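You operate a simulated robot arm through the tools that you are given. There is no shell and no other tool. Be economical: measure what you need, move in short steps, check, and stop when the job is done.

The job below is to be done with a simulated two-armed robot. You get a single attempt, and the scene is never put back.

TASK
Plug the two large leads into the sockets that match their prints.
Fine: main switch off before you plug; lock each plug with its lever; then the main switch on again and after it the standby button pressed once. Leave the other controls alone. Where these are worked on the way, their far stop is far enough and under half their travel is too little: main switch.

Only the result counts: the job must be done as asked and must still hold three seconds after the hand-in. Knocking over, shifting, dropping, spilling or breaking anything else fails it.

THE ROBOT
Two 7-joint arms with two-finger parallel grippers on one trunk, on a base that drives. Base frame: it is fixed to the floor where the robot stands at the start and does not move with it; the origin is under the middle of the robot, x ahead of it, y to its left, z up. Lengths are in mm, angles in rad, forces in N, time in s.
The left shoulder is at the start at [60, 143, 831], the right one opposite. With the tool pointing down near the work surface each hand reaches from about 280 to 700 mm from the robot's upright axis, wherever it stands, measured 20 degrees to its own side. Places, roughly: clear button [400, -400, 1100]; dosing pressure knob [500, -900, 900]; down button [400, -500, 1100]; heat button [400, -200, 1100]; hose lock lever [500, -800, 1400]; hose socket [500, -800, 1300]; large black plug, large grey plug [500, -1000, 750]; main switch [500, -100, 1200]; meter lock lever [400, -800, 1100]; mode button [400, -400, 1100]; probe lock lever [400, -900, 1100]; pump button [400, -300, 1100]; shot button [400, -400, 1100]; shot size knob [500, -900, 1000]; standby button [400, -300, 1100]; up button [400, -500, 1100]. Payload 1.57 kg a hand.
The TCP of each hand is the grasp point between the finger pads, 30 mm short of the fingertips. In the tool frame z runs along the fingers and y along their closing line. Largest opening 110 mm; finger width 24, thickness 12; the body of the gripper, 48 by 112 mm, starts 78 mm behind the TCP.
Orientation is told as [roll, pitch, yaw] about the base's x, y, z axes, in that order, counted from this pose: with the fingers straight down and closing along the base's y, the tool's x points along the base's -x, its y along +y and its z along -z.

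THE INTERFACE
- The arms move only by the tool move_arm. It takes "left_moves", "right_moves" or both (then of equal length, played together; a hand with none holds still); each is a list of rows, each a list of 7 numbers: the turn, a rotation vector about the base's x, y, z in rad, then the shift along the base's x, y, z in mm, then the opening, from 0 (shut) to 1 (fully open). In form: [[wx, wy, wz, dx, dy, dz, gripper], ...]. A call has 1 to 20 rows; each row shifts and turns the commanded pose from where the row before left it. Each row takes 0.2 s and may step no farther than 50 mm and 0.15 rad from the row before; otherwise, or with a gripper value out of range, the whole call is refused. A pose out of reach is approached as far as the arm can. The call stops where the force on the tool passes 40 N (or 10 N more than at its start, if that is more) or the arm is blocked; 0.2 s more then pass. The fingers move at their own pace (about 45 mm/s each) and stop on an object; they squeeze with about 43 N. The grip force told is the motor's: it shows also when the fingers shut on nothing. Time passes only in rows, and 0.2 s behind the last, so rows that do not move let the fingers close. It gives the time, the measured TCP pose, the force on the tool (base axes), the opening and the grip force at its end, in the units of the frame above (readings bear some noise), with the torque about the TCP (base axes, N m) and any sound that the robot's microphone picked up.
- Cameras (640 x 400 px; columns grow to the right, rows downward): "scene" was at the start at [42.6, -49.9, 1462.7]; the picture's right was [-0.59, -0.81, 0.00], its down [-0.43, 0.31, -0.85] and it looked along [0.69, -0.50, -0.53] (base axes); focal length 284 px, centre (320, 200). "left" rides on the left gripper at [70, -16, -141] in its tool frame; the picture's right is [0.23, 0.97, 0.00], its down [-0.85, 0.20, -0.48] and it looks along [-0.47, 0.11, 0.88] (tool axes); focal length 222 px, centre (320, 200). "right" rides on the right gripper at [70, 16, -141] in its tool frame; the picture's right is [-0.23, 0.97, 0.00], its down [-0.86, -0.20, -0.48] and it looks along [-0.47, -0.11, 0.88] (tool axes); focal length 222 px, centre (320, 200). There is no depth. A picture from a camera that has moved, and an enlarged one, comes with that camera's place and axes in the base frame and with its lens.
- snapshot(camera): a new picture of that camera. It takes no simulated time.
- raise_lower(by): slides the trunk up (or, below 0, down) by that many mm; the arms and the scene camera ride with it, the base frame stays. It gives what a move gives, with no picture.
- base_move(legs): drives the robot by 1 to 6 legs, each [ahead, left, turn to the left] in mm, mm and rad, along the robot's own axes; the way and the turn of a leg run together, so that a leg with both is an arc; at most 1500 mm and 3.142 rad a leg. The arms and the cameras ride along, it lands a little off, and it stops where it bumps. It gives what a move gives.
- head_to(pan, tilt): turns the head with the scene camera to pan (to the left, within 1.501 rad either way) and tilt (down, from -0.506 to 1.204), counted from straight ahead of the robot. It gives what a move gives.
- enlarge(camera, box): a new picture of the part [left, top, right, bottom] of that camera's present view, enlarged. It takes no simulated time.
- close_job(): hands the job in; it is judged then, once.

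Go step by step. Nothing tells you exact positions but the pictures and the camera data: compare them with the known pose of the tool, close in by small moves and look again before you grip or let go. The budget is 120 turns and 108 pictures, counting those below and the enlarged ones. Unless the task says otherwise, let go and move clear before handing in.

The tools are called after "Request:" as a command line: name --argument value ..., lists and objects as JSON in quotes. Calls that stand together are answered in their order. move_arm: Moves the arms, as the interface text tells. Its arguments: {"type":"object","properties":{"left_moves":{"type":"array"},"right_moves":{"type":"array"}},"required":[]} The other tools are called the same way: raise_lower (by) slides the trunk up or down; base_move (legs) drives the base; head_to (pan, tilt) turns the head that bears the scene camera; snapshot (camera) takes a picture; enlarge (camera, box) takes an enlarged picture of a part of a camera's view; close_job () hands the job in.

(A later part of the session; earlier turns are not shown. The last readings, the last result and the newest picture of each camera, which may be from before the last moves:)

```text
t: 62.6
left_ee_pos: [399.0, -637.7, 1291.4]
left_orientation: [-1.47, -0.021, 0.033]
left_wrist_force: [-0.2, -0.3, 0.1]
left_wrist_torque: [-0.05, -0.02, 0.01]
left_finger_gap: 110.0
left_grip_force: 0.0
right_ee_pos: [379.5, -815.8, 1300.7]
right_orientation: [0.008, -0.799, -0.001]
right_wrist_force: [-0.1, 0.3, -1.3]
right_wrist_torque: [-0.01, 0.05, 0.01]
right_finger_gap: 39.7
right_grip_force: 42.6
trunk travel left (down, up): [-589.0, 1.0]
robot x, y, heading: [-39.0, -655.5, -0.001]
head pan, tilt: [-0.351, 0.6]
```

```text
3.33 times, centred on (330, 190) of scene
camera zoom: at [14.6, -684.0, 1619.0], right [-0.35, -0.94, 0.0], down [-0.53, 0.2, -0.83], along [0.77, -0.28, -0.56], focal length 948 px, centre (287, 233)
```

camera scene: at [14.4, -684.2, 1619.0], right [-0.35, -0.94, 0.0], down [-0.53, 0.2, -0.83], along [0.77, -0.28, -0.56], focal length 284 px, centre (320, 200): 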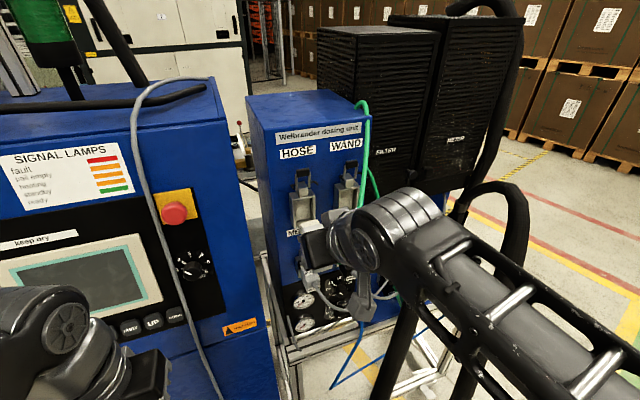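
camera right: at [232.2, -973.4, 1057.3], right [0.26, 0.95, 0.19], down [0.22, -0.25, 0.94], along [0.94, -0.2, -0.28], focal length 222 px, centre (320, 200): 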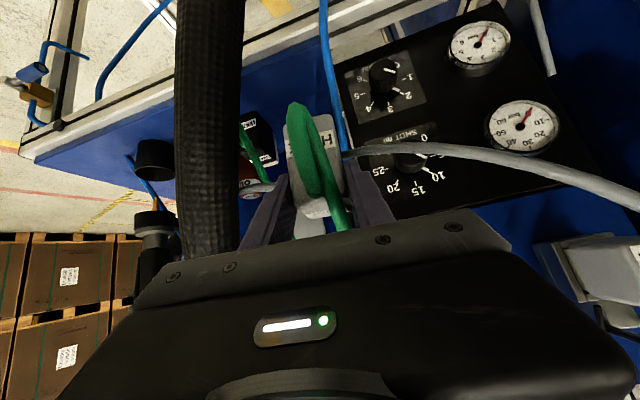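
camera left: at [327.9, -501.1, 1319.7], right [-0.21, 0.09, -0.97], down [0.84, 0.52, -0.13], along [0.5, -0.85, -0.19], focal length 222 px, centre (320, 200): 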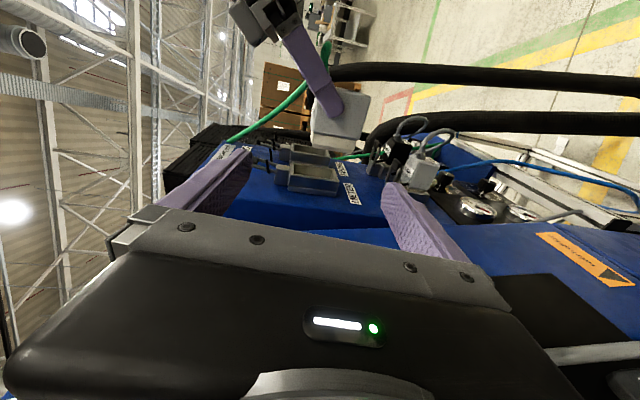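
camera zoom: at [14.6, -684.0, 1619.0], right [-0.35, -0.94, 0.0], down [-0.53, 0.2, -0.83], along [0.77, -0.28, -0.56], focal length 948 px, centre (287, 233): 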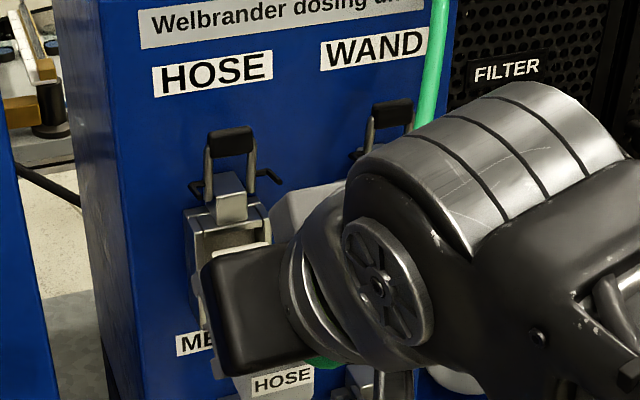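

Height matches and the gap is about 12 mm. I advance slowly.

Request:
move_arm --right_moves '[[0, 0, 0, 5, 0, 0, 0], [0, 0, 0, 5, 0, 0, 0], [0, 0, 0, 4, 0, 0, 0], [0, 0, 0, 4, 0, 0, 0], [0, 0, 0, 4, 0, 0, 0], [0, 0, 0, 4, 0, 0, 0]]'

Request:
enlarge --camera "left" --box '[235, 70, 395, 210]'

```text
t: 64.0
left_ee_pos: [402.6, -638.5, 1291.0]
left_orientation: [-1.468, -0.021, 0.034]
left_wrist_force: [-0.8, 0.2, 1.2]
left_wrist_torque: [-0.01, 0.03, 0.02]
left_finger_gap: 110.2
left_grip_force: 0.1
right_ee_pos: [406.6, -817.1, 1297.2]
right_orientation: [0.01, -0.794, -0.003]
right_wrist_force: [0.8, -3.1, -18.4]
right_wrist_torque: [-0.37, 1.06, -0.18]
right_finger_gap: 39.5
right_grip_force: 43.3
trunk travel left (down, up): [-589.0, 1.0]
robot x, y, heading: [-38.3, -652.4, 0.001]
head pan, tilt: [-0.351, 0.6]
```

```text
2.86 times, centred on (315, 140) of left
camera zoom: at [328.2, -501.5, 1319.4], right [-0.21, 0.09, -0.97], down [0.84, 0.52, -0.13], along [0.5, -0.85, -0.19], focal length 635 px, centre (334, 371)
```

zoom: 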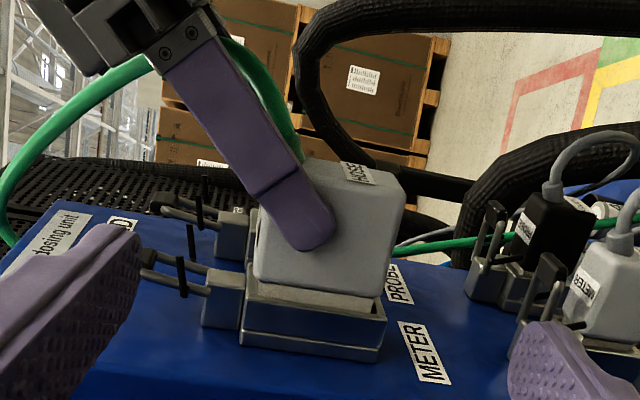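

The nose has entered the frame; it is being guided 3–4 mm downward. I relax the height and push on until it seats.

Request:
move_arm --right_moves '[[0, 0, 0, 0, -1, -4, 0], [0, 0, 0, 3, 0, 0, 0], [0, 0, 0, 3, 0, 0, 0], [0, 0, 0, 3, 0, 0, 0], [0, 0, 0, 3, 0, 0, 0], [0, 0, 0, 3, 0, 0, 0]]'

Request:
enlarge --camera "left" --box '[235, 70, 395, 210]'

```text
t: 65.4
left_ee_pos: [395.8, -638.4, 1292.8]
left_orientation: [-1.469, -0.025, 0.032]
left_wrist_force: [0.4, 0.5, -0.8]
left_wrist_torque: [-0.01, 0.02, -0.01]
left_finger_gap: 109.7
left_grip_force: 0.1
right_ee_pos: [416.6, -818.4, 1297.8]
right_orientation: [0.009, -0.798, -0.002]
right_wrist_force: [-29.5, -1.5, -6.6]
right_wrist_torque: [-0.14, 0.25, -0.23]
right_finger_gap: 39.6
right_grip_force: 43.6
trunk travel left (down, up): [-589.0, 1.0]
robot x, y, heading: [-41.9, -655.3, -0.001]
head pan, tilt: [-0.351, 0.6]
```

```text
2.86 times, centred on (315, 140) of left
camera zoom: at [321.8, -501.0, 1321.4], right [-0.21, 0.09, -0.97], down [0.84, 0.52, -0.13], along [0.5, -0.85, -0.19], focal length 635 px, centre (334, 371)
```

zoom: 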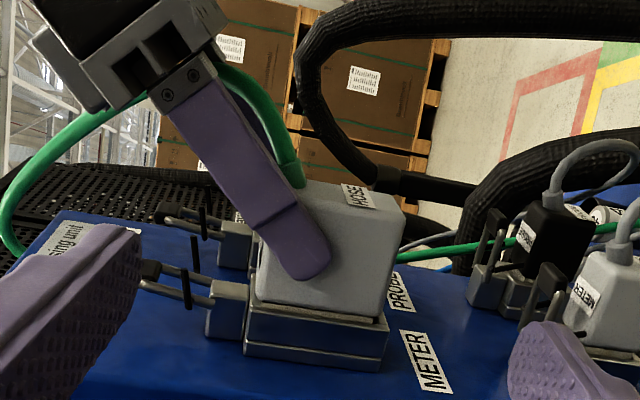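

The plug looks nearly flush, with 30 N of push. I press a bit more to be sure it's seated.

Request:
move_arm --right_moves '[[0, 0, 0, 2, 0, 0, 0], [0, 0, 0, 2, 0, 0, 0]]'

Request:
enlarge --camera "left" --box '[255, 120, 355, 210]'

```text
t: 66.0
left_ee_pos: [396.0, -638.2, 1292.4]
left_orientation: [-1.47, -0.023, 0.034]
left_wrist_force: [0.0, -0.7, -0.1]
left_wrist_torque: [0.0, 0.02, 0.01]
left_finger_gap: 110.1
left_grip_force: 0.1
right_ee_pos: [419.2, -817.4, 1299.1]
right_orientation: [0.009, -0.802, -0.002]
right_wrist_force: [-31.0, -1.1, -1.4]
right_wrist_torque: [-0.04, 0.03, -0.16]
right_finger_gap: 39.2
right_grip_force: 43.2
trunk travel left (down, up): [-589.0, 1.0]
robot x, y, heading: [-38.5, -653.9, -0.005]
head pan, tilt: [-0.351, 0.6]
```

```text
4.44 times, centred on (305, 165) of left
camera zoom: at [321.6, -500.9, 1321.6], right [-0.21, 0.09, -0.97], down [0.84, 0.52, -0.13], along [0.5, -0.85, -0.19], focal length 987 px, centre (387, 356)
```

zoom: 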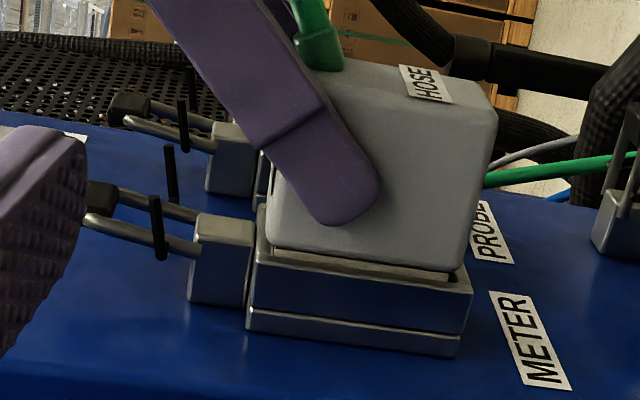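

It still moved 2.6 mm at a constant ~30 N, so it may not have bottomed. I keep pressing in small steps.

Request:
move_arm --right_moves '[[0, 0, 0, 2, 0, -1, 0], [0, 0, 0, 2, 0, 0, 0], [0, 0, 0, 2, 0, 0, 0], [0, 0, 0, 2, 0, 0, 0], [0, 0, 0, 2, 0, 0, 0]]'

Request:
enlarge --camera "left" --box '[255, 120, 355, 210]'

```text
t: 67.2
left_ee_pos: [394.9, -638.3, 1292.6]
left_orientation: [-1.469, -0.026, 0.034]
left_wrist_force: [0.0, 0.1, -0.7]
left_wrist_torque: [0.0, 0.03, 0.01]
left_finger_gap: 110.1
left_grip_force: 0.1
right_ee_pos: [429.7, -818.1, 1297.4]
right_orientation: [0.009, -0.799, -0.001]
right_wrist_force: [-32.4, -2.9, 2.7]
right_wrist_torque: [-0.02, 0.11, -0.27]
right_finger_gap: 39.3
right_grip_force: 43.6
trunk travel left (down, up): [-589.0, 1.0]
robot x, y, heading: [-40.6, -655.5, -0.006]
head pan, tilt: [-0.351, 0.6]
```

```text
4.44 times, centred on (305, 165) of left
camera zoom: at [321.3, -501.1, 1321.6], right [-0.21, 0.09, -0.97], down [0.84, 0.52, -0.13], along [0.5, -0.85, -0.19], focal length 987 px, centre (387, 356)
```

zoom: 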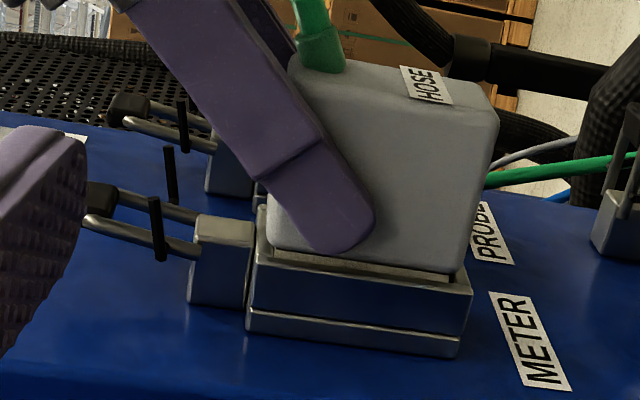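

The fingers now slip on the plug, so it's fully seated. The lever handle is at about (464, -816, 1358), its bail standing up off the panel. I release the plug and back the right hand off, then check.

Request:
move_arm --right_moves '[[0, 0, 0, -4, 0, 0, 0], [0, 0, 0, 0, 0, 0, 0.6], [0, 0, 0, 0, 0, 0, 0.6], [0, 0, 0, -15, 0, 15, 0.6], [0, 0, 0, -20, 0, 20, 0.6], [0, 0, 0, -25, 0, 15, 0.6], [0, 0, 0, -30, -10, 0, 0.6], [0, 0, 0, -30, -20, 0, 0.6], [0, 0, 0, -20, -40, -10, 0.6]]'

Request:
snapshot --camera "left"

Request:
enlarge --camera "scene" --box '[260, 130, 400, 250]'

```text
t: 69.2
left_ee_pos: [399.6, -639.0, 1291.6]
left_orientation: [-1.468, -0.021, 0.034]
left_wrist_force: [-0.2, -0.6, 0.0]
left_wrist_torque: [0.01, -0.01, 0.02]
left_finger_gap: 110.2
left_grip_force: 0.0
right_ee_pos: [290.3, -888.1, 1336.3]
right_orientation: [0.011, -0.796, 0.0]
right_wrist_force: [0.1, 0.2, 0.2]
right_wrist_torque: [0.0, -0.01, 0.02]
right_finger_gap: 66.1
right_grip_force: 0.1
trunk travel left (down, up): [-589.0, 1.0]
robot x, y, heading: [-37.8, -653.8, -0.001]
head pan, tilt: [-0.351, 0.6]
```

```text
38 pictures are left
camera left: at [326.1, -501.6, 1320.3], right [-0.21, 0.09, -0.97], down [0.84, 0.52, -0.13], along [0.5, -0.85, -0.19], focal length 222 px, centre (320, 200)
```

left: 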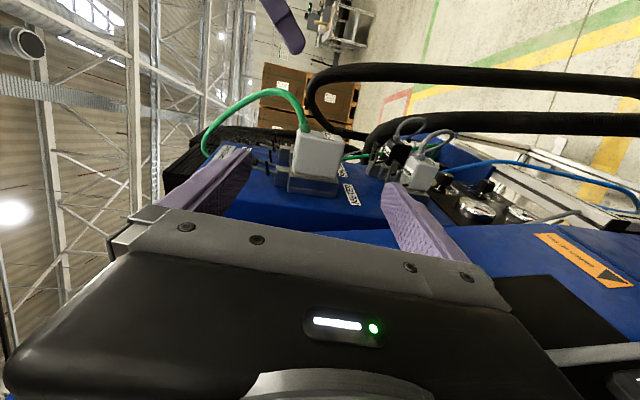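

```text
3.33 times, centred on (330, 190) of scene
camera zoom: at [14.2, -685.3, 1619.0], right [-0.35, -0.94, 0.0], down [-0.53, 0.2, -0.83], along [0.77, -0.28, -0.56], focal length 948 px, centre (287, 233)
```

zoom: 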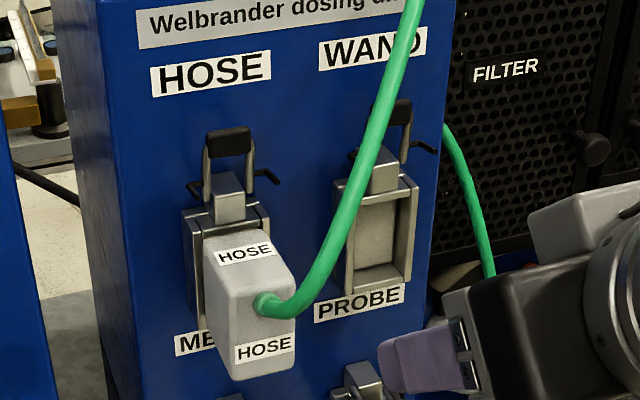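

The HOSE plug holds. To lock it I'll pinch the lever's black handle (y width 25 mm) sideways with the right hand's fingertips and swing it outward and down.

Request:
move_arm --right_moves '[[0, 0, 0, 10, 15, 20, 0.45], [0, 0, 0, 15, 20, 20, 0.45], [0, 0, 0, 20, 20, 20, 0.45], [0, 0, 0, 25, 16, 20, 0.45], [0, 0, 0, 35, 0, 8, 0.45], [0, 0, 0, 35, 0, -12, 0.45]]'

Request:
enlarge --camera "left" --box '[205, 60, 365, 200]'

Request:
enlarge --camera "scene" --box '[260, 130, 400, 250]'

```text
t: 70.6
left_ee_pos: [402.2, -637.4, 1290.5]
left_orientation: [-1.468, -0.02, 0.033]
left_wrist_force: [1.0, 0.0, 0.3]
left_wrist_torque: [-0.02, 0.01, -0.06]
left_finger_gap: 110.1
left_grip_force: 0.0
right_ee_pos: [433.6, -816.7, 1409.9]
right_orientation: [0.009, -0.797, -0.002]
right_wrist_force: [-0.2, 0.9, 0.3]
right_wrist_torque: [0.01, 0.03, 0.01]
right_finger_gap: 49.3
right_grip_force: 0.1
trunk travel left (down, up): [-589.0, 1.0]
robot x, y, heading: [-40.5, -652.7, -0.005]
head pan, tilt: [-0.351, 0.6]
```

```text
2.86 times, centred on (285, 130) of left
camera zoom: at [327.8, -500.8, 1319.6], right [-0.21, 0.09, -0.97], down [0.84, 0.52, -0.13], along [0.5, -0.85, -0.19], focal length 635 px, centre (420, 400)
```

zoom: 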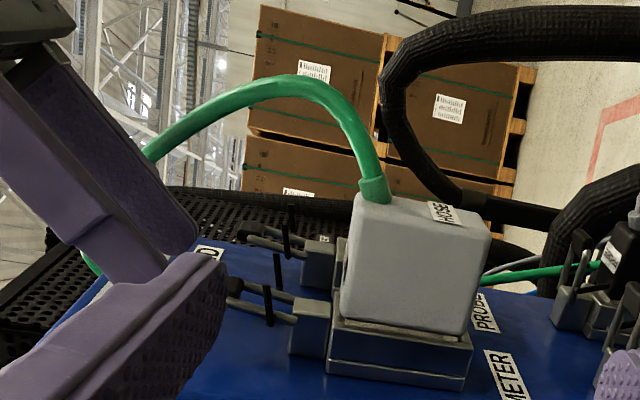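

```text
3.33 times, centred on (330, 190) of scene
camera zoom: at [16.2, -684.2, 1618.9], right [-0.35, -0.94, 0.0], down [-0.53, 0.2, -0.82], along [0.77, -0.28, -0.57], focal length 948 px, centre (287, 233)
```

zoom: 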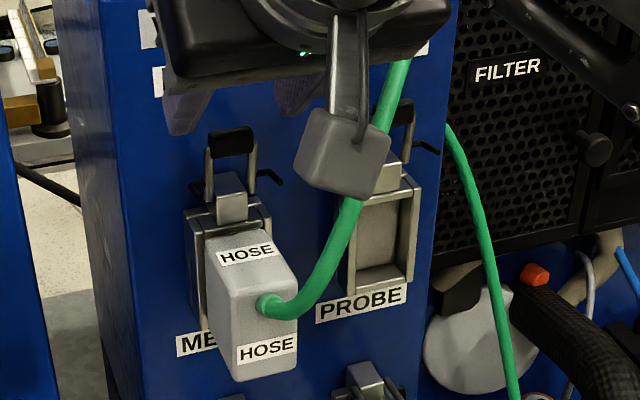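

Fingers straddle the handle direction well. I lower them around the handle and pinch.

Request:
move_arm --right_moves '[[0, 0, 0, 6, 1, -13, 0.45], [0, 0, 0, 8, 1, -13, 0.45], [0, 0, 0, 8, 0, -13, 0.45], [0, 0, 0, 0, 0, 0, 0.3], [0, 0, 0, 0, 0, 0, 0.15], [0, 0, 0, 0, 0, 0, 0], [0, 0, 0, 0, 0, 0, 0]]'

Request:
enlarge --camera "left" --box '[205, 90, 345, 200]'

```text
t: 72.2
left_ee_pos: [400.6, -640.0, 1290.8]
left_orientation: [-1.466, -0.022, 0.035]
left_wrist_force: [-0.5, 0.1, 0.8]
left_wrist_torque: [0.02, 0.0, -0.01]
left_finger_gap: 109.8
left_grip_force: 0.2
right_ee_pos: [453.8, -818.3, 1372.8]
right_orientation: [0.009, -0.798, -0.005]
right_wrist_force: [2.6, -13.4, 2.5]
right_wrist_torque: [-0.56, -0.17, -0.38]
right_finger_gap: 30.1
right_grip_force: 30.3
trunk travel left (down, up): [-589.0, 1.0]
robot x, y, heading: [-36.9, -655.6, -0.002]
head pan, tilt: [-0.351, 0.6]
```

```text
3.64 times, centred on (275, 145) of left
camera zoom: at [327.0, -503.2, 1320.2], right [-0.21, 0.09, -0.97], down [0.84, 0.52, -0.13], along [0.5, -0.85, -0.19], focal length 808 px, centre (484, 400)
```

zoom: 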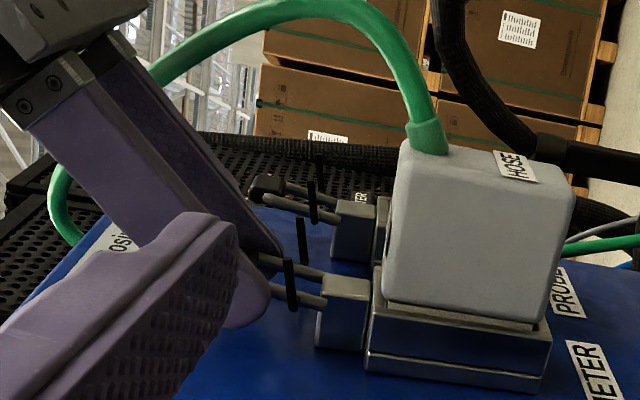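

I have the handle gripped (30 mm). Now I swing it along the arc about its pivot (≈473, 1318), first part.

Request:
move_arm --right_moves '[[0, -0.045, 0, -4.5, -3, -1.2, 0], [0, -0.045, 0, -4.8, 0, -2, 0], [0, -0.045, 0, -4.4, 0, -2.3, 0], [0, -0.045, 0, -4.2, 0, -2.6, 0], [0, -0.045, 0, -3.9, 0, -3.1, 0], [0, -0.045, 0, -3.8, 0, -3.4, 0], [0, -0.045, 0, -3.3, 0, -3.7, 0], [0, -0.045, 0, -3, 0, -4, 0]]'

Request:
enlarge --camera "left" --box '[205, 90, 345, 200]'

```text
t: 74.0
left_ee_pos: [401.9, -639.7, 1290.8]
left_orientation: [-1.468, -0.019, 0.034]
left_wrist_force: [0.4, 0.9, -0.6]
left_wrist_torque: [0.02, -0.02, 0.0]
left_finger_gap: 110.3
left_grip_force: 0.1
right_ee_pos: [422.0, -818.1, 1352.0]
right_orientation: [0.019, -1.16, -0.009]
right_wrist_force: [14.7, -12.5, 16.4]
right_wrist_torque: [-0.18, -1.13, -0.43]
right_finger_gap: 29.4
right_grip_force: 38.9
trunk travel left (down, up): [-589.0, 1.0]
robot x, y, heading: [-38.0, -654.5, 0.001]
head pan, tilt: [-0.351, 0.6]
```

```text
3.64 times, centred on (275, 145) of left
camera zoom: at [327.9, -502.4, 1319.9], right [-0.21, 0.09, -0.97], down [0.84, 0.52, -0.13], along [0.5, -0.85, -0.19], focal length 808 px, centre (484, 400)
```

zoom: 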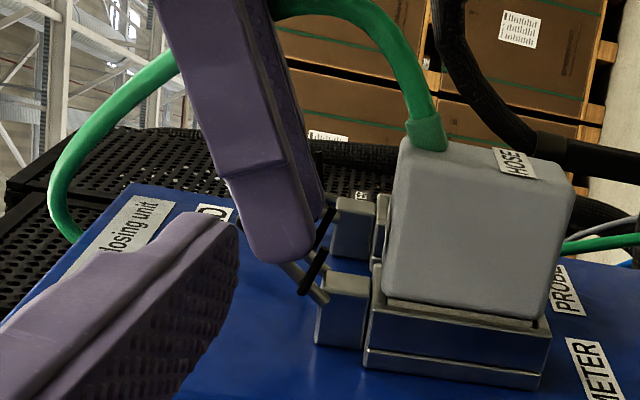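

The lever is swinging. I continue along the arc.

Request:
move_arm --right_moves '[[0, -0.045, 0, -2.6, -2, -4.3, 0], [0, -0.045, 0, -2.3, 0, -4.5, 0], [0, -0.045, 0, -1.8, 0, -4.7, 0], [0, -0.045, 0, -1.4, 0, -4.9, 0], [0, -0.045, 0, -0.9, 0, -5, 0], [0, -0.045, 0, -0.5, 0, -5, 0]]'

Request:
enlarge --camera "left" --box '[205, 90, 345, 200]'

```text
t: 75.4
left_ee_pos: [400.9, -636.8, 1290.3]
left_orientation: [-1.469, -0.021, 0.033]
left_wrist_force: [-0.2, -0.1, -0.9]
left_wrist_torque: [0.01, -0.01, 0.0]
left_finger_gap: 110.0
left_grip_force: 0.0
right_ee_pos: [411.2, -817.5, 1323.2]
right_orientation: [0.013, -1.428, -0.002]
right_wrist_force: [0.3, -0.7, 0.2]
right_wrist_torque: [-0.01, -0.01, -0.07]
right_finger_gap: 0.0
right_grip_force: 20.9
trunk travel left (down, up): [-589.0, 1.0]
robot x, y, heading: [-35.9, -656.4, -0.003]
head pan, tilt: [-0.351, 0.6]
```

```text
3.64 times, centred on (275, 145) of left
camera zoom: at [326.6, -500.2, 1319.9], right [-0.21, 0.09, -0.97], down [0.84, 0.52, -0.13], along [0.5, -0.85, -0.19], focal length 808 px, centre (484, 400)
```

zoom: 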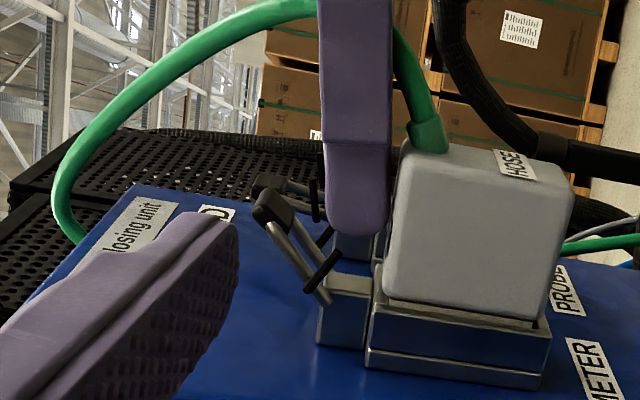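

The fingers slipped off, but the lever stays at about 45°. I go above the handle with closed fingers and press it down.

Request:
move_arm --right_moves '[[0, 0, 0, -20, 0, 0, 0], [0, 0, 0, -20, -1, 10, 0], [0, 0, 0, 0, 0, 25, 0], [0, 0, 0, 0, 0, 20, 0], [0, 0, 0, 20, 0, 0, 0], [0, 0, 0, 20, 0, 0, 0], [0, 0, 0, 14, 0, 0, 0]]'

Request:
enlarge --camera "left" --box '[205, 90, 345, 200]'

```text
t: 77.0
left_ee_pos: [400.6, -637.2, 1291.7]
left_orientation: [-1.469, -0.021, 0.033]
left_wrist_force: [0.7, -0.2, 0.6]
left_wrist_torque: [-0.03, -0.03, -0.02]
left_finger_gap: 110.1
left_grip_force: 0.1
right_ee_pos: [425.6, -818.2, 1375.1]
right_orientation: [0.006, -1.426, 0.0]
right_wrist_force: [1.3, -0.4, 0.9]
right_wrist_torque: [0.0, 0.02, 0.0]
right_finger_gap: 0.1
right_grip_force: 21.1
trunk travel left (down, up): [-589.0, 1.0]
robot x, y, heading: [-38.8, -658.5, -0.001]
head pan, tilt: [-0.351, 0.6]
```

```text
3.64 times, centred on (275, 145) of left
camera zoom: at [327.3, -500.4, 1319.7], right [-0.21, 0.09, -0.97], down [0.84, 0.52, -0.13], along [0.5, -0.85, -0.19], focal length 808 px, centre (484, 400)
```

zoom: 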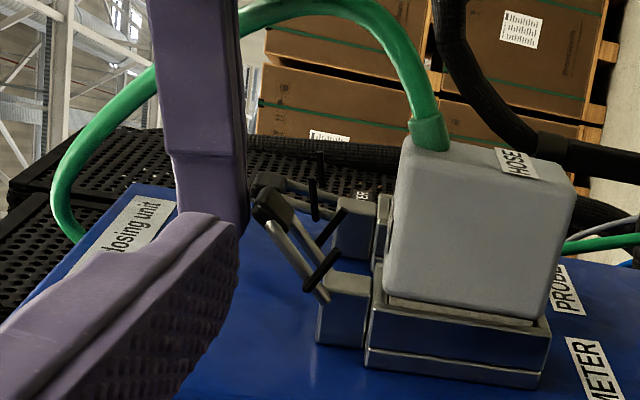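

The fingers are just above the handle. Pressing down now.

Request:
move_arm --right_moves '[[0, 0, 0, 0, 0, -7, 0], [0, 0, 0, 0, 0, -7, 0], [0, 0, 0, 0, 0, -7, 0], [0, 0, 0, 0, 0, -6, 0], [0, 0, 0, 0, 0, -6, 0], [0, 0, 0, 0, 0, -6, 0], [0, 0, 0, 0, 0, -5, 0]]'

Request:
enlarge --camera "left" --box '[205, 90, 345, 200]'

```text
t: 78.7
left_ee_pos: [399.6, -636.9, 1290.6]
left_orientation: [-1.468, -0.021, 0.033]
left_wrist_force: [-0.7, 0.0, -0.2]
left_wrist_torque: [0.0, -0.01, 0.06]
left_finger_gap: 110.1
left_grip_force: 0.0
right_ee_pos: [425.1, -819.1, 1343.8]
right_orientation: [0.019, -1.455, -0.012]
right_wrist_force: [0.3, -1.1, 6.1]
right_wrist_torque: [-0.02, -0.01, -0.02]
right_finger_gap: 0.1
right_grip_force: 21.2
trunk travel left (down, up): [-589.0, 1.0]
robot x, y, heading: [-34.9, -656.4, -0.003]
head pan, tilt: [-0.351, 0.6]
stopped in row 7 (right hand): the force on the tool passed its limit at 41 N (the readings are from after the stop); the commanded pose is now the measured one
```

```text
3.64 times, centred on (275, 145) of left
camera zoom: at [326.4, -500.9, 1319.8], right [-0.21, 0.09, -0.97], down [0.84, 0.52, -0.13], along [0.5, -0.85, -0.19], focal length 808 px, centre (484, 400)
```

zoom: 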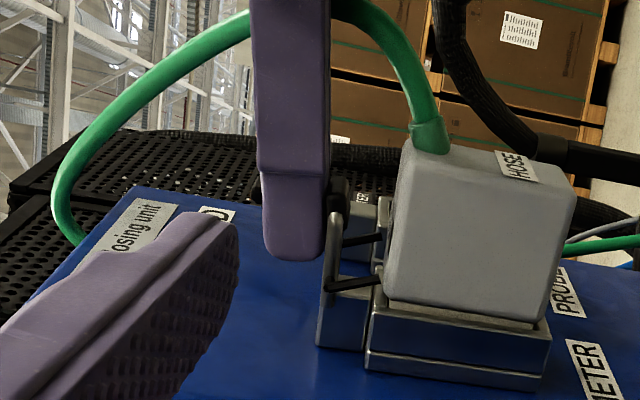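

The lever now stands straight out like METER's, with its pins on the plug. I back off upward and compare in the scene view.

Request:
move_arm --right_moves '[[0, 0, 0, -5, 0, 15, 0], [0, 0, 0, -25, 0, 15, 0], [0, 0, 0, -40, -10, 0, 0], [0, 0.05, 0, -40, -20, 0, 0], [0, 0.13, 0, -20, -30, -20, 0.3], [0, 0.13, 0, 0, -30, -20, 0.62], [0, 0.13, 0, 0, -20, -20, 0.62], [0, 0.13, 0, 0, 0, -20, 0.62]]'

Request:
snapshot --camera "scene"

Request:
enlarge --camera "scene" --box '[260, 130, 400, 290]'

```text
t: 80.5
left_ee_pos: [401.5, -637.2, 1290.7]
left_orientation: [-1.471, -0.021, 0.034]
left_wrist_force: [0.3, 1.2, 0.2]
left_wrist_torque: [0.01, -0.02, 0.02]
left_finger_gap: 110.0
left_grip_force: 0.1
right_ee_pos: [297.6, -927.8, 1291.9]
right_orientation: [0.011, -0.879, 0.001]
right_wrist_force: [0.4, 0.3, -0.2]
right_wrist_torque: [-0.01, -0.03, 0.0]
right_finger_gap: 68.5
right_grip_force: 0.0
trunk travel left (down, up): [-589.0, 1.0]
robot x, y, heading: [-40.2, -654.7, -0.005]
head pan, tilt: [-0.351, 0.6]
```

```text
29 pictures are left
camera scene: at [15.6, -683.8, 1619.0], right [-0.35, -0.94, 0.0], down [-0.53, 0.2, -0.82], along [0.77, -0.29, -0.57], focal length 284 px, centre (320, 200)
```

scene: 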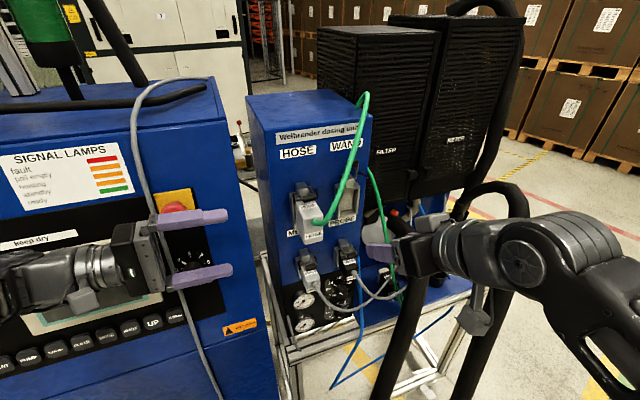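

```text
2.50 times, centred on (330, 210) of scene
camera zoom: at [15.6, -683.8, 1619.0], right [-0.35, -0.94, 0.0], down [-0.53, 0.2, -0.82], along [0.77, -0.29, -0.57], focal length 711 px, centre (295, 175)
```

zoom: 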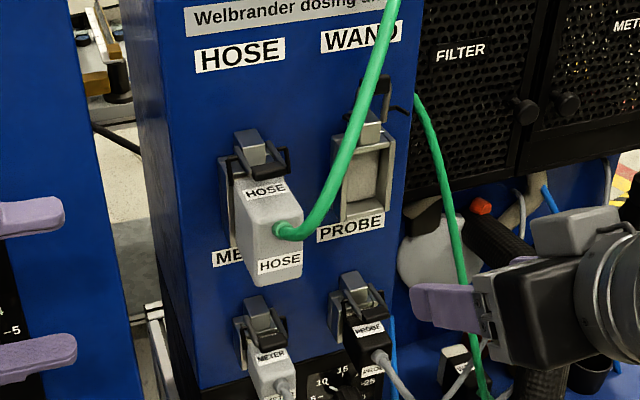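

HOSE is locked exactly like METER and PROBE. Now for WAND: first I tuck the left arm (straight back from the cabinet, then tool down).

Request:
move_arm --left_moves '[[0, 0, 0, -35, 0, 0, 1], [0, 0, 0, -35, 0, 0, 1], [0.14, 0, 0, -20, 12, -13, 1], [0.14, 0, 0, -20, 12, -13, 1], [0.14, 0, 0, -20, 12, -13, 1], [0.14, 0, 0, -15, 12, -13, 0.5], [0.14, 0, 0, -15, 12, -13, 0], [0.14, 0, 0, -12, 12, -13, 0], [0.14, 0, 0, 0, 12, -13, 0], [0.14, 0, 0, 0, 12, -13, 0], [0.14, 0, 0, 0, 12, -13, 0], [0.14, 0, 0, 0, 12, -12, 0]]'

```text
t: 83.1
left_ee_pos: [229.2, -515.8, 1160.2]
left_orientation: [-0.066, -0.037, -0.013]
left_wrist_force: [-0.2, 0.3, 0.1]
left_wrist_torque: [0.01, 0.0, 0.03]
left_finger_gap: 0.3
left_grip_force: 17.0
right_ee_pos: [297.2, -928.9, 1291.4]
right_orientation: [0.009, -0.879, -0.003]
right_wrist_force: [-0.7, 0.7, -0.2]
right_wrist_torque: [-0.02, 0.0, -0.02]
right_finger_gap: 68.2
right_grip_force: 0.1
trunk travel left (down, up): [-589.0, 1.0]
robot x, y, heading: [-38.0, -654.1, -0.003]
head pan, tilt: [-0.351, 0.6]
```

Left arm tucked. Now trunk down, then turn and approach.

Request:
raise_lower --by -140

Request:
base_move --legs '[[0, 0, -0.6], [65, 61, 0]]'

Request:
head_to --pan -0.3 --tilt 0.65

Request:
snapshot --camera "scene"

```text
t: 84.7
left_ee_pos: [229.1, -517.4, 1021.9]
left_orientation: [-0.067, -0.037, -0.014]
left_wrist_force: [0.1, -0.2, -0.6]
left_wrist_torque: [0.0, -0.01, -0.02]
left_finger_gap: 0.0
left_grip_force: 21.2
right_ee_pos: [296.8, -928.9, 1153.7]
right_orientation: [0.01, -0.88, -0.003]
right_wrist_force: [0.6, 0.2, -0.3]
right_wrist_torque: [-0.02, -0.01, 0.02]
right_finger_gap: 68.3
right_grip_force: 0.1
trunk travel left (down, up): [-449.0, 141.0]
robot x, y, heading: [-39.4, -657.0, -0.0]
head pan, tilt: [-0.351, 0.6]
```

```text
t: 87.5
left_ee_pos: [348.0, -678.1, 1020.9]
left_orientation: [-0.07, -0.035, -0.617]
left_wrist_force: [1.0, 0.4, -0.7]
left_wrist_torque: [-0.04, 0.03, 0.01]
left_finger_gap: 0.0
left_grip_force: 21.1
right_ee_pos: [172.6, -1057.2, 1152.8]
right_orientation: [0.009, -0.881, -0.603]
right_wrist_force: [0.9, 0.1, 0.0]
right_wrist_torque: [0.01, 0.01, -0.04]
right_finger_gap: 68.2
right_grip_force: 0.1
trunk travel left (down, up): [-449.0, 141.0]
robot x, y, heading: [47.7, -646.3, -0.606]
head pan, tilt: [-0.351, 0.6]
```

```text
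t: 88.1
left_ee_pos: [347.3, -679.3, 1021.6]
left_orientation: [-0.07, -0.036, -0.615]
left_wrist_force: [-0.4, 1.0, -0.2]
left_wrist_torque: [0.03, -0.03, 0.03]
left_finger_gap: 0.3
left_grip_force: 20.8
right_ee_pos: [170.1, -1057.1, 1151.4]
right_orientation: [0.01, -0.881, -0.605]
right_wrist_force: [0.3, -0.1, 0.1]
right_wrist_torque: [-0.01, 0.01, 0.0]
right_finger_gap: 68.3
right_grip_force: 0.1
trunk travel left (down, up): [-449.0, 141.0]
robot x, y, heading: [51.3, -642.9, -0.607]
head pan, tilt: [-0.3, 0.649]
```

```text
27 pictures are left
camera scene: at [77.6, -692.0, 1474.8], right [-0.79, -0.62, 0.0], down [-0.37, 0.47, -0.8], along [0.49, -0.63, -0.6], focal length 284 px, centre (320, 200)
```

scene: 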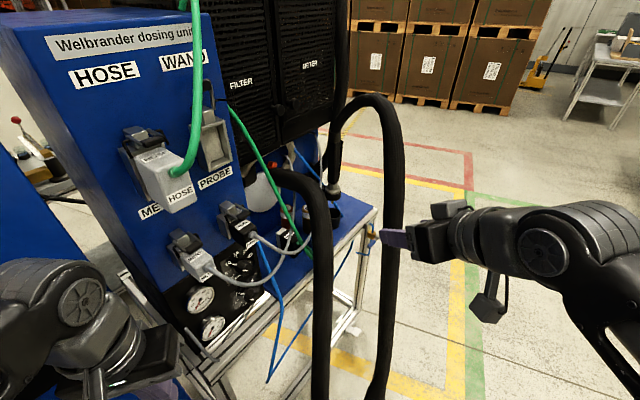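

I take a zoomed look at the WAND plug and the hose from here.

Request:
enlarge --camera "scene" --box '[220, 150, 350, 290]'

```text
2.86 times, centred on (285, 220) of scene
camera zoom: at [77.6, -692.0, 1474.8], right [-0.79, -0.62, 0.0], down [-0.37, 0.47, -0.8], along [0.49, -0.63, -0.6], focal length 812 px, centre (420, 143)
```

zoom: 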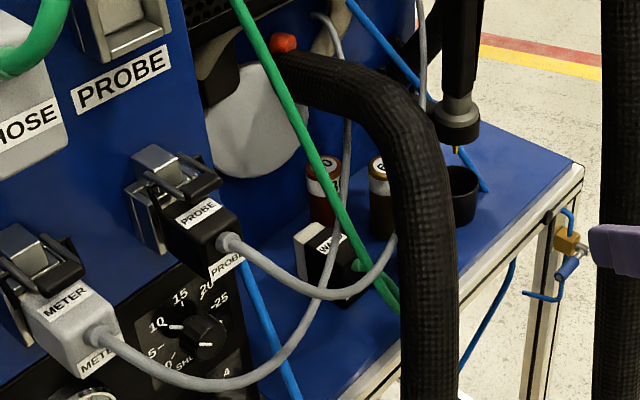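

WAND plug is at about (517, -1113), with the hose leg at (385, -1100). I'll enter from the unit side at yaw ≈ -0.78, straddle the plug with open fingers and pull it out from under the hose arch. First the stand-off.

Request:
move_arm --right_moves '[[0, 0, -0.09, 36, 10, -15, 0.5], [0, 0, -0.09, 36, 10, -25, 0.5], [0.056, 0.057, 0, 36, 9, -25, 0.5], [0, 0, 0, 36, 9, -25, 0.5], [0, 0, 0, 36, 9, -25, 0.5], [0, 0, 0, 35, 0, -26, 0.5]]'

Request:
snapshot --camera "right"

```text
t: 89.5
left_ee_pos: [347.9, -678.1, 1021.1]
left_orientation: [-0.067, -0.033, -0.617]
left_wrist_force: [0.0, 0.0, 1.0]
left_wrist_torque: [0.01, 0.01, -0.02]
left_finger_gap: 0.0
left_grip_force: 21.5
right_ee_pos: [386.3, -1009.1, 1009.7]
right_orientation: [0.014, -0.8, -0.783]
right_wrist_force: [0.1, 0.6, 0.3]
right_wrist_torque: [-0.02, -0.04, 0.0]
right_finger_gap: 55.0
right_grip_force: 0.0
trunk travel left (down, up): [-449.0, 141.0]
robot x, y, heading: [50.1, -642.1, -0.603]
head pan, tilt: [-0.3, 0.649]
```

```text
25 pictures are left
camera right: at [288.9, -893.0, 1058.9], right [0.79, 0.58, 0.17], down [0.04, -0.32, 0.95], along [0.61, -0.74, -0.28], focal length 222 px, centre (320, 200)
```

right: 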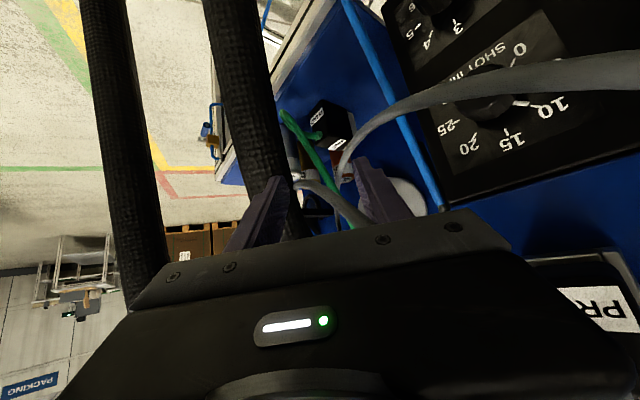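

I zoom in on the plug to refine its position before entering.

Request:
enlarge --camera "right" --box '[240, 60, 420, 220]'

```text
2.50 times, centred on (330, 140) of right
camera zoom: at [288.9, -893.0, 1058.9], right [0.79, 0.58, 0.17], down [0.04, -0.32, 0.95], along [0.61, -0.74, -0.28], focal length 555 px, centre (295, 350)
```

zoom: 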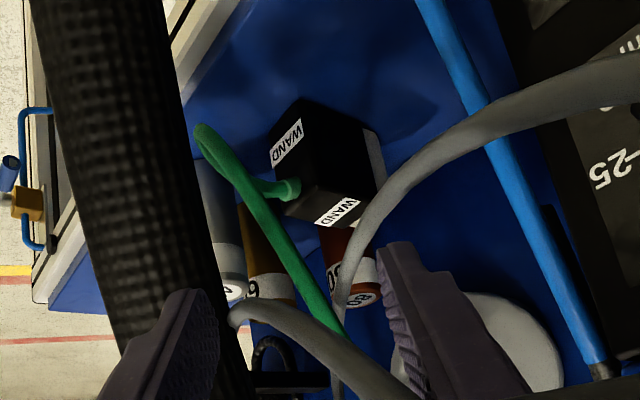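

Plug centre confirmed at about (515, -1110). I yaw a bit more for hose clearance and descend along the tool axis, opening the fingers only near the end.

Request:
move_arm --right_moves '[[0, 0, -0.12, 8, 0, -8, 0.55], [0, 0, 0, 11, -8, -13, 0.55], [0, 0, 0, 11, -8, -13, 0.55], [0, 0, 0, 11, -8, -13, 0.55], [0, 0, 0, 11, -9, -13, 0.6], [0, 0, 0, 11, -9, -12, 0.65], [0, 0, 0, 11, -9, -12, 0.7], [0, 0, 0, 0, 0, 0, 0.75]]'

Request:
enlarge --camera "right" --box '[180, 40, 460, 240]'

```text
t: 91.3
left_ee_pos: [347.6, -680.0, 1020.9]
left_orientation: [-0.068, -0.037, -0.616]
left_wrist_force: [0.7, -0.6, -0.4]
left_wrist_torque: [0.0, 0.0, -0.03]
left_finger_gap: 0.0
left_grip_force: 21.2
right_ee_pos: [459.2, -1061.0, 926.5]
right_orientation: [0.009, -0.801, -0.903]
right_wrist_force: [-0.3, -0.1, -0.1]
right_wrist_torque: [0.05, -0.03, 0.03]
right_finger_gap: 82.5
right_grip_force: 0.0
trunk travel left (down, up): [-449.0, 141.0]
robot x, y, heading: [52.8, -642.1, -0.607]
head pan, tilt: [-0.3, 0.649]
```

```text
2.00 times, centred on (320, 140) of right
camera zoom: at [377.8, -933.5, 975.8], right [0.86, 0.48, 0.17], down [0.0, -0.33, 0.95], along [0.51, -0.81, -0.28], focal length 444 px, centre (320, 320)
```

zoom: 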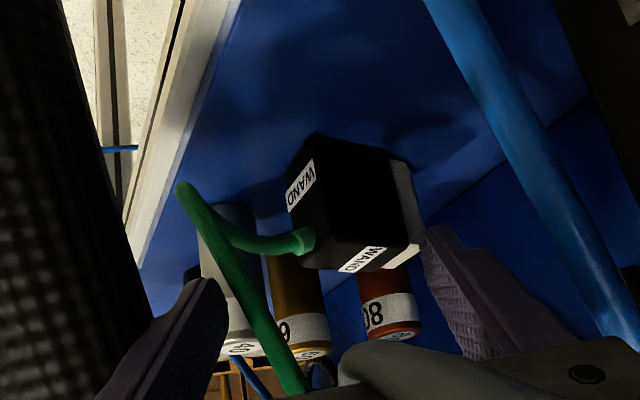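

Alignment is good. I complete the descent, then close to clamp it.

Request:
move_arm --right_moves '[[0, 0, 0, 10, -8, -11, 0.75], [0, 0, 0, 10, -8, -11, 0.75], [0, 0, 0, 10, -8, -11, 0.75], [0, 0, 0, 10, -8, -11, 0.75], [0, 0, 0, 8, -7, -8, 0.75]]'

Request:
enlarge --camera "right" --box '[180, 40, 460, 240]'

```text
t: 92.5
left_ee_pos: [348.2, -678.0, 1021.1]
left_orientation: [-0.066, -0.036, -0.617]
left_wrist_force: [-0.4, 0.1, 0.4]
left_wrist_torque: [-0.03, 0.03, -0.02]
left_finger_gap: 0.2
left_grip_force: 21.9
right_ee_pos: [508.3, -1098.9, 875.7]
right_orientation: [0.011, -0.803, -0.902]
right_wrist_force: [-0.2, -0.2, -0.3]
right_wrist_torque: [0.01, 0.0, -0.01]
right_finger_gap: 82.5
right_grip_force: 0.1
trunk travel left (down, up): [-449.0, 141.0]
robot x, y, heading: [47.2, -641.9, -0.603]
head pan, tilt: [-0.3, 0.649]
```

```text
2.00 times, centred on (320, 140) of right
camera zoom: at [425.7, -972.6, 923.4], right [0.86, 0.48, 0.17], down [0.0, -0.33, 0.95], along [0.51, -0.81, -0.28], focal length 444 px, centre (320, 320)
```

zoom: 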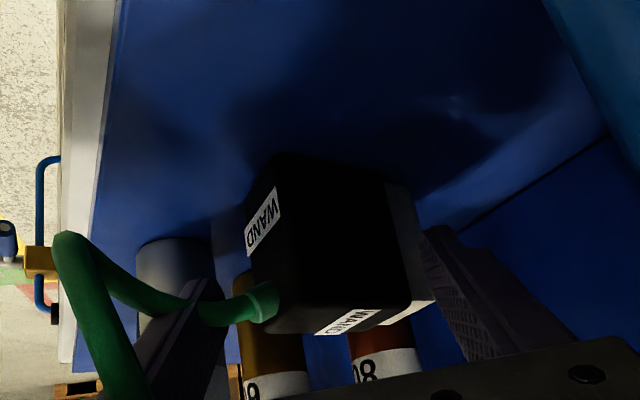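

I'm around the plug without touching anything. I close and see how it settles.

Request:
move_arm --right_moves '[[0, 0, 0, 3, -3, -4, 0.7], [0, 0, 0, 0, 0, 0, 0.5], [0, 0, 0, 0, 0, 0, 0.3], [0, 0, 0, 0, 0, 0, 0.2], [0, 0, 0, 0, 0, 0, 0.2], [0, 0, 0, 0, 0, 0, 0.2]]'

Request:
enlarge --camera "right" --box '[180, 40, 460, 240]'

```text
t: 93.9
left_ee_pos: [347.7, -679.8, 1020.7]
left_orientation: [-0.069, -0.037, -0.617]
left_wrist_force: [-0.1, -0.1, 0.9]
left_wrist_torque: [0.01, 0.0, 0.01]
left_finger_gap: 0.0
left_grip_force: 20.8
right_ee_pos: [511.8, -1102.9, 870.9]
right_orientation: [0.01, -0.799, -0.901]
right_wrist_force: [0.2, 0.2, -0.3]
right_wrist_torque: [0.03, 0.07, 0.0]
right_finger_gap: 41.0
right_grip_force: 33.5
trunk travel left (down, up): [-449.0, 141.0]
robot x, y, heading: [52.5, -646.8, -0.606]
head pan, tilt: [-0.3, 0.649]
```

```text
2.00 times, centred on (320, 140) of right
camera zoom: at [429.1, -975.2, 919.4], right [0.86, 0.48, 0.17], down [0.0, -0.33, 0.95], along [0.51, -0.81, -0.28], focal length 444 px, centre (320, 320)
```

zoom: 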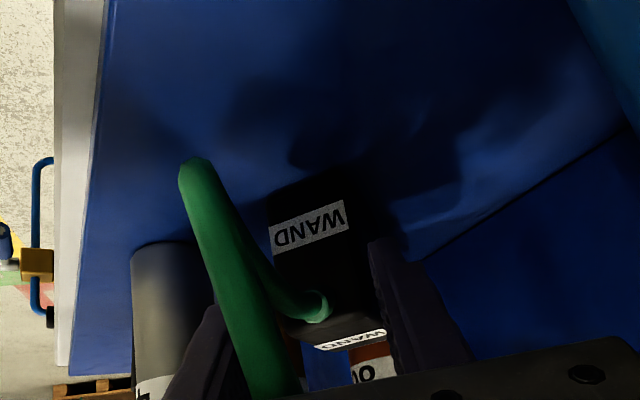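

The plug rotated flush with the fingers (41 mm gap, cable face toward the palm). I close fully, lift and retract along the entry path.

Request:
move_arm --right_moves '[[0, 0, 0, 0, 0, 0, 0], [0, 0, 0, 0, 0, 0, 0], [0, 0, 0, 0, 0, 5, 0], [0, 0, 0, -2, 2, 7, 0], [0, 0, 0, -8, 7, 11, 0], [0, 0, 0, -10, 8, 12, 0], [0, 0, 0, -11, 8, 13, 0], [0, 0, 0, -11, 9, 13, 0], [0, 0, 0, -11, 9, 13, 0], [0, 0, 0, -11, 9, 13, 0], [0, 0, 0, -11, 9, 13, 0], [0, 0, 0, -11, 9, 13, 0], [0, 0, 0, -11, 9, 13, 0], [0, 0, 0, -11, 9, 13, 0]]'

Request:
snapshot --camera "right"

```text
t: 97.1
left_ee_pos: [347.6, -679.8, 1020.9]
left_orientation: [-0.068, -0.036, -0.614]
left_wrist_force: [1.3, -0.3, 0.3]
left_wrist_torque: [0.01, -0.01, -0.03]
left_finger_gap: 0.0
left_grip_force: 21.6
right_ee_pos: [376.6, -1069.9, 988.4]
right_orientation: [-0.005, -0.751, -1.029]
right_wrist_force: [-1.4, -0.6, -1.2]
right_wrist_torque: [0.06, 0.07, -0.01]
right_finger_gap: 40.5
right_grip_force: 43.5
trunk travel left (down, up): [-449.0, 141.0]
robot x, y, heading: [50.4, -643.4, -0.6]
head pan, tilt: [-0.3, 0.649]
stopped in row 14 (right hand): the arm was blocked; the commanded pose is now the measured one
```

```text
20 pictures are left
camera right: at [313.7, -933.9, 1044.6], right [0.92, 0.36, 0.15], down [-0.01, -0.36, 0.93], along [0.39, -0.86, -0.32], focal length 222 px, centre (320, 200)
```

right: 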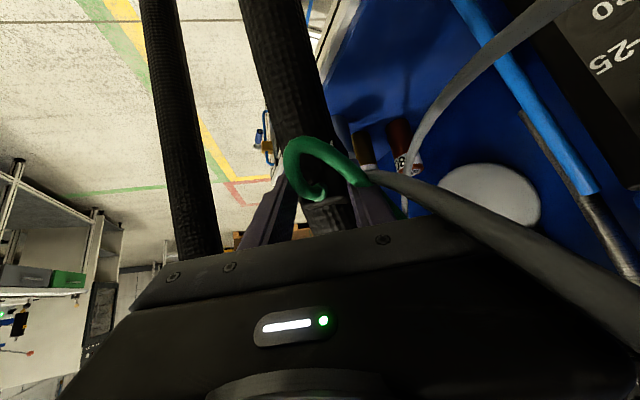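

The arm got blocked near the end with no force on the tool, so a link behind the wrist touches something. I look at the scene.

Request:
snapshot --camera "scene"

```text
19 pictures are left
camera scene: at [78.1, -692.2, 1474.7], right [-0.79, -0.62, 0.0], down [-0.37, 0.48, -0.8], along [0.49, -0.63, -0.6], focal length 284 px, centre (320, 200)
```

scene: 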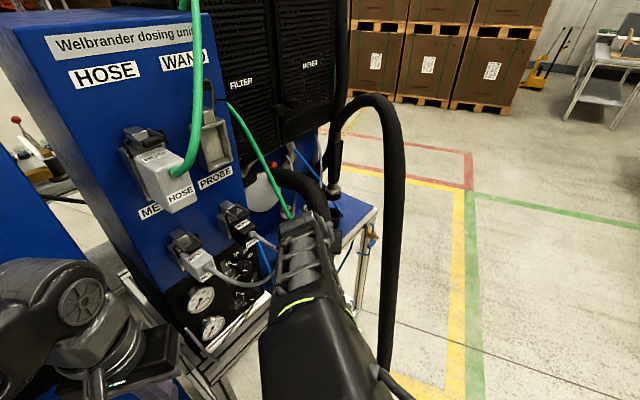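

The forearm has swung inward; the arm itself is at its limit. I'll retreat with the base instead, away from the hose.

Request:
base_move --legs '[[-45, 30, 0]]'

```text
t: 98.0
left_ee_pos: [326.7, -628.6, 1021.2]
left_orientation: [-0.07, -0.037, -0.615]
left_wrist_force: [-0.1, 0.3, 0.1]
left_wrist_torque: [-0.04, -0.01, 0.0]
left_finger_gap: 0.2
left_grip_force: 21.4
right_ee_pos: [356.5, -1018.7, 990.7]
right_orientation: [-0.005, -0.751, -1.027]
right_wrist_force: [-0.4, 0.3, -1.1]
right_wrist_torque: [0.02, 0.05, -0.01]
right_finger_gap: 40.7
right_grip_force: 42.6
trunk travel left (down, up): [-449.0, 141.0]
robot x, y, heading: [25.7, -588.9, -0.609]
head pan, tilt: [-0.3, 0.649]
```

Clear now. I retreat and turn the base back to heading 0 in alternating steps, keeping the lead slack and the hand away from the unit.

Request:
base_move --legs '[[-64, -118, 0], [0, 0, 0.3], [-61, -72, 0], [0, 0, 0.308]]'

Request:
raise_lower --by 140

Request:
snapshot --camera "scene"

```text
t: 102.0
left_ee_pos: [96.1, -564.4, 1021.2]
left_orientation: [-0.067, -0.037, -0.009]
left_wrist_force: [0.3, -0.5, 0.0]
left_wrist_torque: [0.02, -0.02, 0.01]
left_finger_gap: 0.0
left_grip_force: 21.8
right_ee_pos: [339.8, -867.8, 989.1]
right_orientation: [-0.007, -0.753, -0.42]
right_wrist_force: [-0.7, -0.4, -2.6]
right_wrist_torque: [0.0, 0.08, -0.02]
right_finger_gap: 40.4
right_grip_force: 43.2
trunk travel left (down, up): [-449.0, 141.0]
robot x, y, heading: [-168.0, -704.9, 0.002]
head pan, tilt: [-0.3, 0.649]
```

```text
t: 103.7
left_ee_pos: [95.2, -563.0, 1161.0]
left_orientation: [-0.069, -0.036, -0.009]
left_wrist_force: [-0.5, 0.3, -0.5]
left_wrist_torque: [-0.01, 0.0, 0.0]
left_finger_gap: 0.2
left_grip_force: 21.5
right_ee_pos: [340.9, -868.2, 1128.5]
right_orientation: [-0.005, -0.749, -0.422]
right_wrist_force: [-9.3, 2.4, -12.5]
right_wrist_torque: [0.42, 1.27, -0.09]
right_finger_gap: 39.0
right_grip_force: 42.8
trunk travel left (down, up): [-589.0, 1.0]
robot x, y, heading: [-170.9, -705.1, 0.008]
head pan, tilt: [-0.3, 0.649]
```

```text
18 pictures are left
camera scene: at [-117.7, -727.9, 1614.7], right [-0.29, -0.96, 0.0], down [-0.58, 0.18, -0.8], along [0.76, -0.23, -0.6], focal length 284 px, centre (320, 200)
```

scene: 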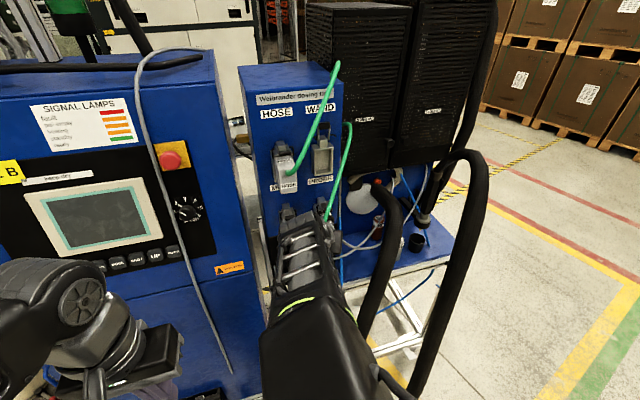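

The tool feels about 15 N — probably a cable or the PROBE plug close by. I back the base off a little and recheck.

Request:
base_move --legs '[[-60, 0, 0]]'

Request:
snapshot --camera "right"

```text
t: 104.6
left_ee_pos: [34.4, -564.7, 1161.4]
left_orientation: [-0.068, -0.039, -0.008]
left_wrist_force: [-1.2, -0.1, -0.1]
left_wrist_torque: [0.03, -0.04, -0.05]
left_finger_gap: 0.0
left_grip_force: 21.0
right_ee_pos: [280.9, -868.2, 1130.9]
right_orientation: [-0.004, -0.755, -0.424]
right_wrist_force: [-0.4, -0.2, -1.1]
right_wrist_torque: [0.03, 0.03, 0.0]
right_finger_gap: 39.1
right_grip_force: 43.4
trunk travel left (down, up): [-589.0, 1.0]
robot x, y, heading: [-228.3, -706.8, 0.007]
head pan, tilt: [-0.3, 0.649]
```

```text
17 pictures are left
camera right: at [152.1, -792.2, 1185.4], right [0.55, 0.82, 0.15], down [0.19, -0.3, 0.93], along [0.81, -0.49, -0.32], focal length 222 px, centre (320, 200)
```

right: 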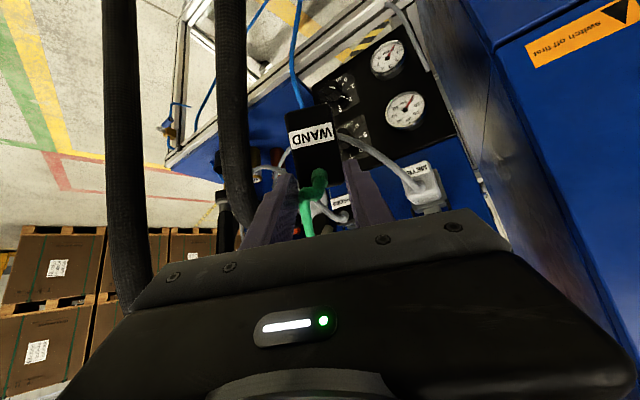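

The WAND plug is held squarely. I raise the hand, straighten yaw and pull in a bit before driving up to the panel.

Request:
move_arm --right_moves '[[0, 0, 0, -15, -5, 25, 0], [0, 0, 0.07, -15, -5, 25, 0], [0, 0, 0.07, -15, -5, 25, 0], [0, 0, 0.07, -15, -5, 25, 0], [0, 0, 0.07, -15, -5, 25, 0], [0, 0, 0.07, -15, -5, 25, 0], [0, -0.045, 0.07, -10, -5, 15, 0], [0, 0, 0, 0, 0, 0, 0]]'

```text
t: 106.4
left_ee_pos: [36.7, -564.0, 1160.7]
left_orientation: [-0.069, -0.036, -0.008]
left_wrist_force: [0.4, -0.7, -0.5]
left_wrist_torque: [-0.03, 0.02, 0.0]
left_finger_gap: 0.1
left_grip_force: 21.3
right_ee_pos: [182.7, -902.2, 1295.1]
right_orientation: [-0.005, -0.797, -0.002]
right_wrist_force: [0.5, 0.6, -1.4]
right_wrist_torque: [-0.01, 0.07, -0.01]
right_finger_gap: 39.1
right_grip_force: 43.0
trunk travel left (down, up): [-589.0, 1.0]
robot x, y, heading: [-228.2, -706.4, 0.002]
head pan, tilt: [-0.3, 0.649]
```

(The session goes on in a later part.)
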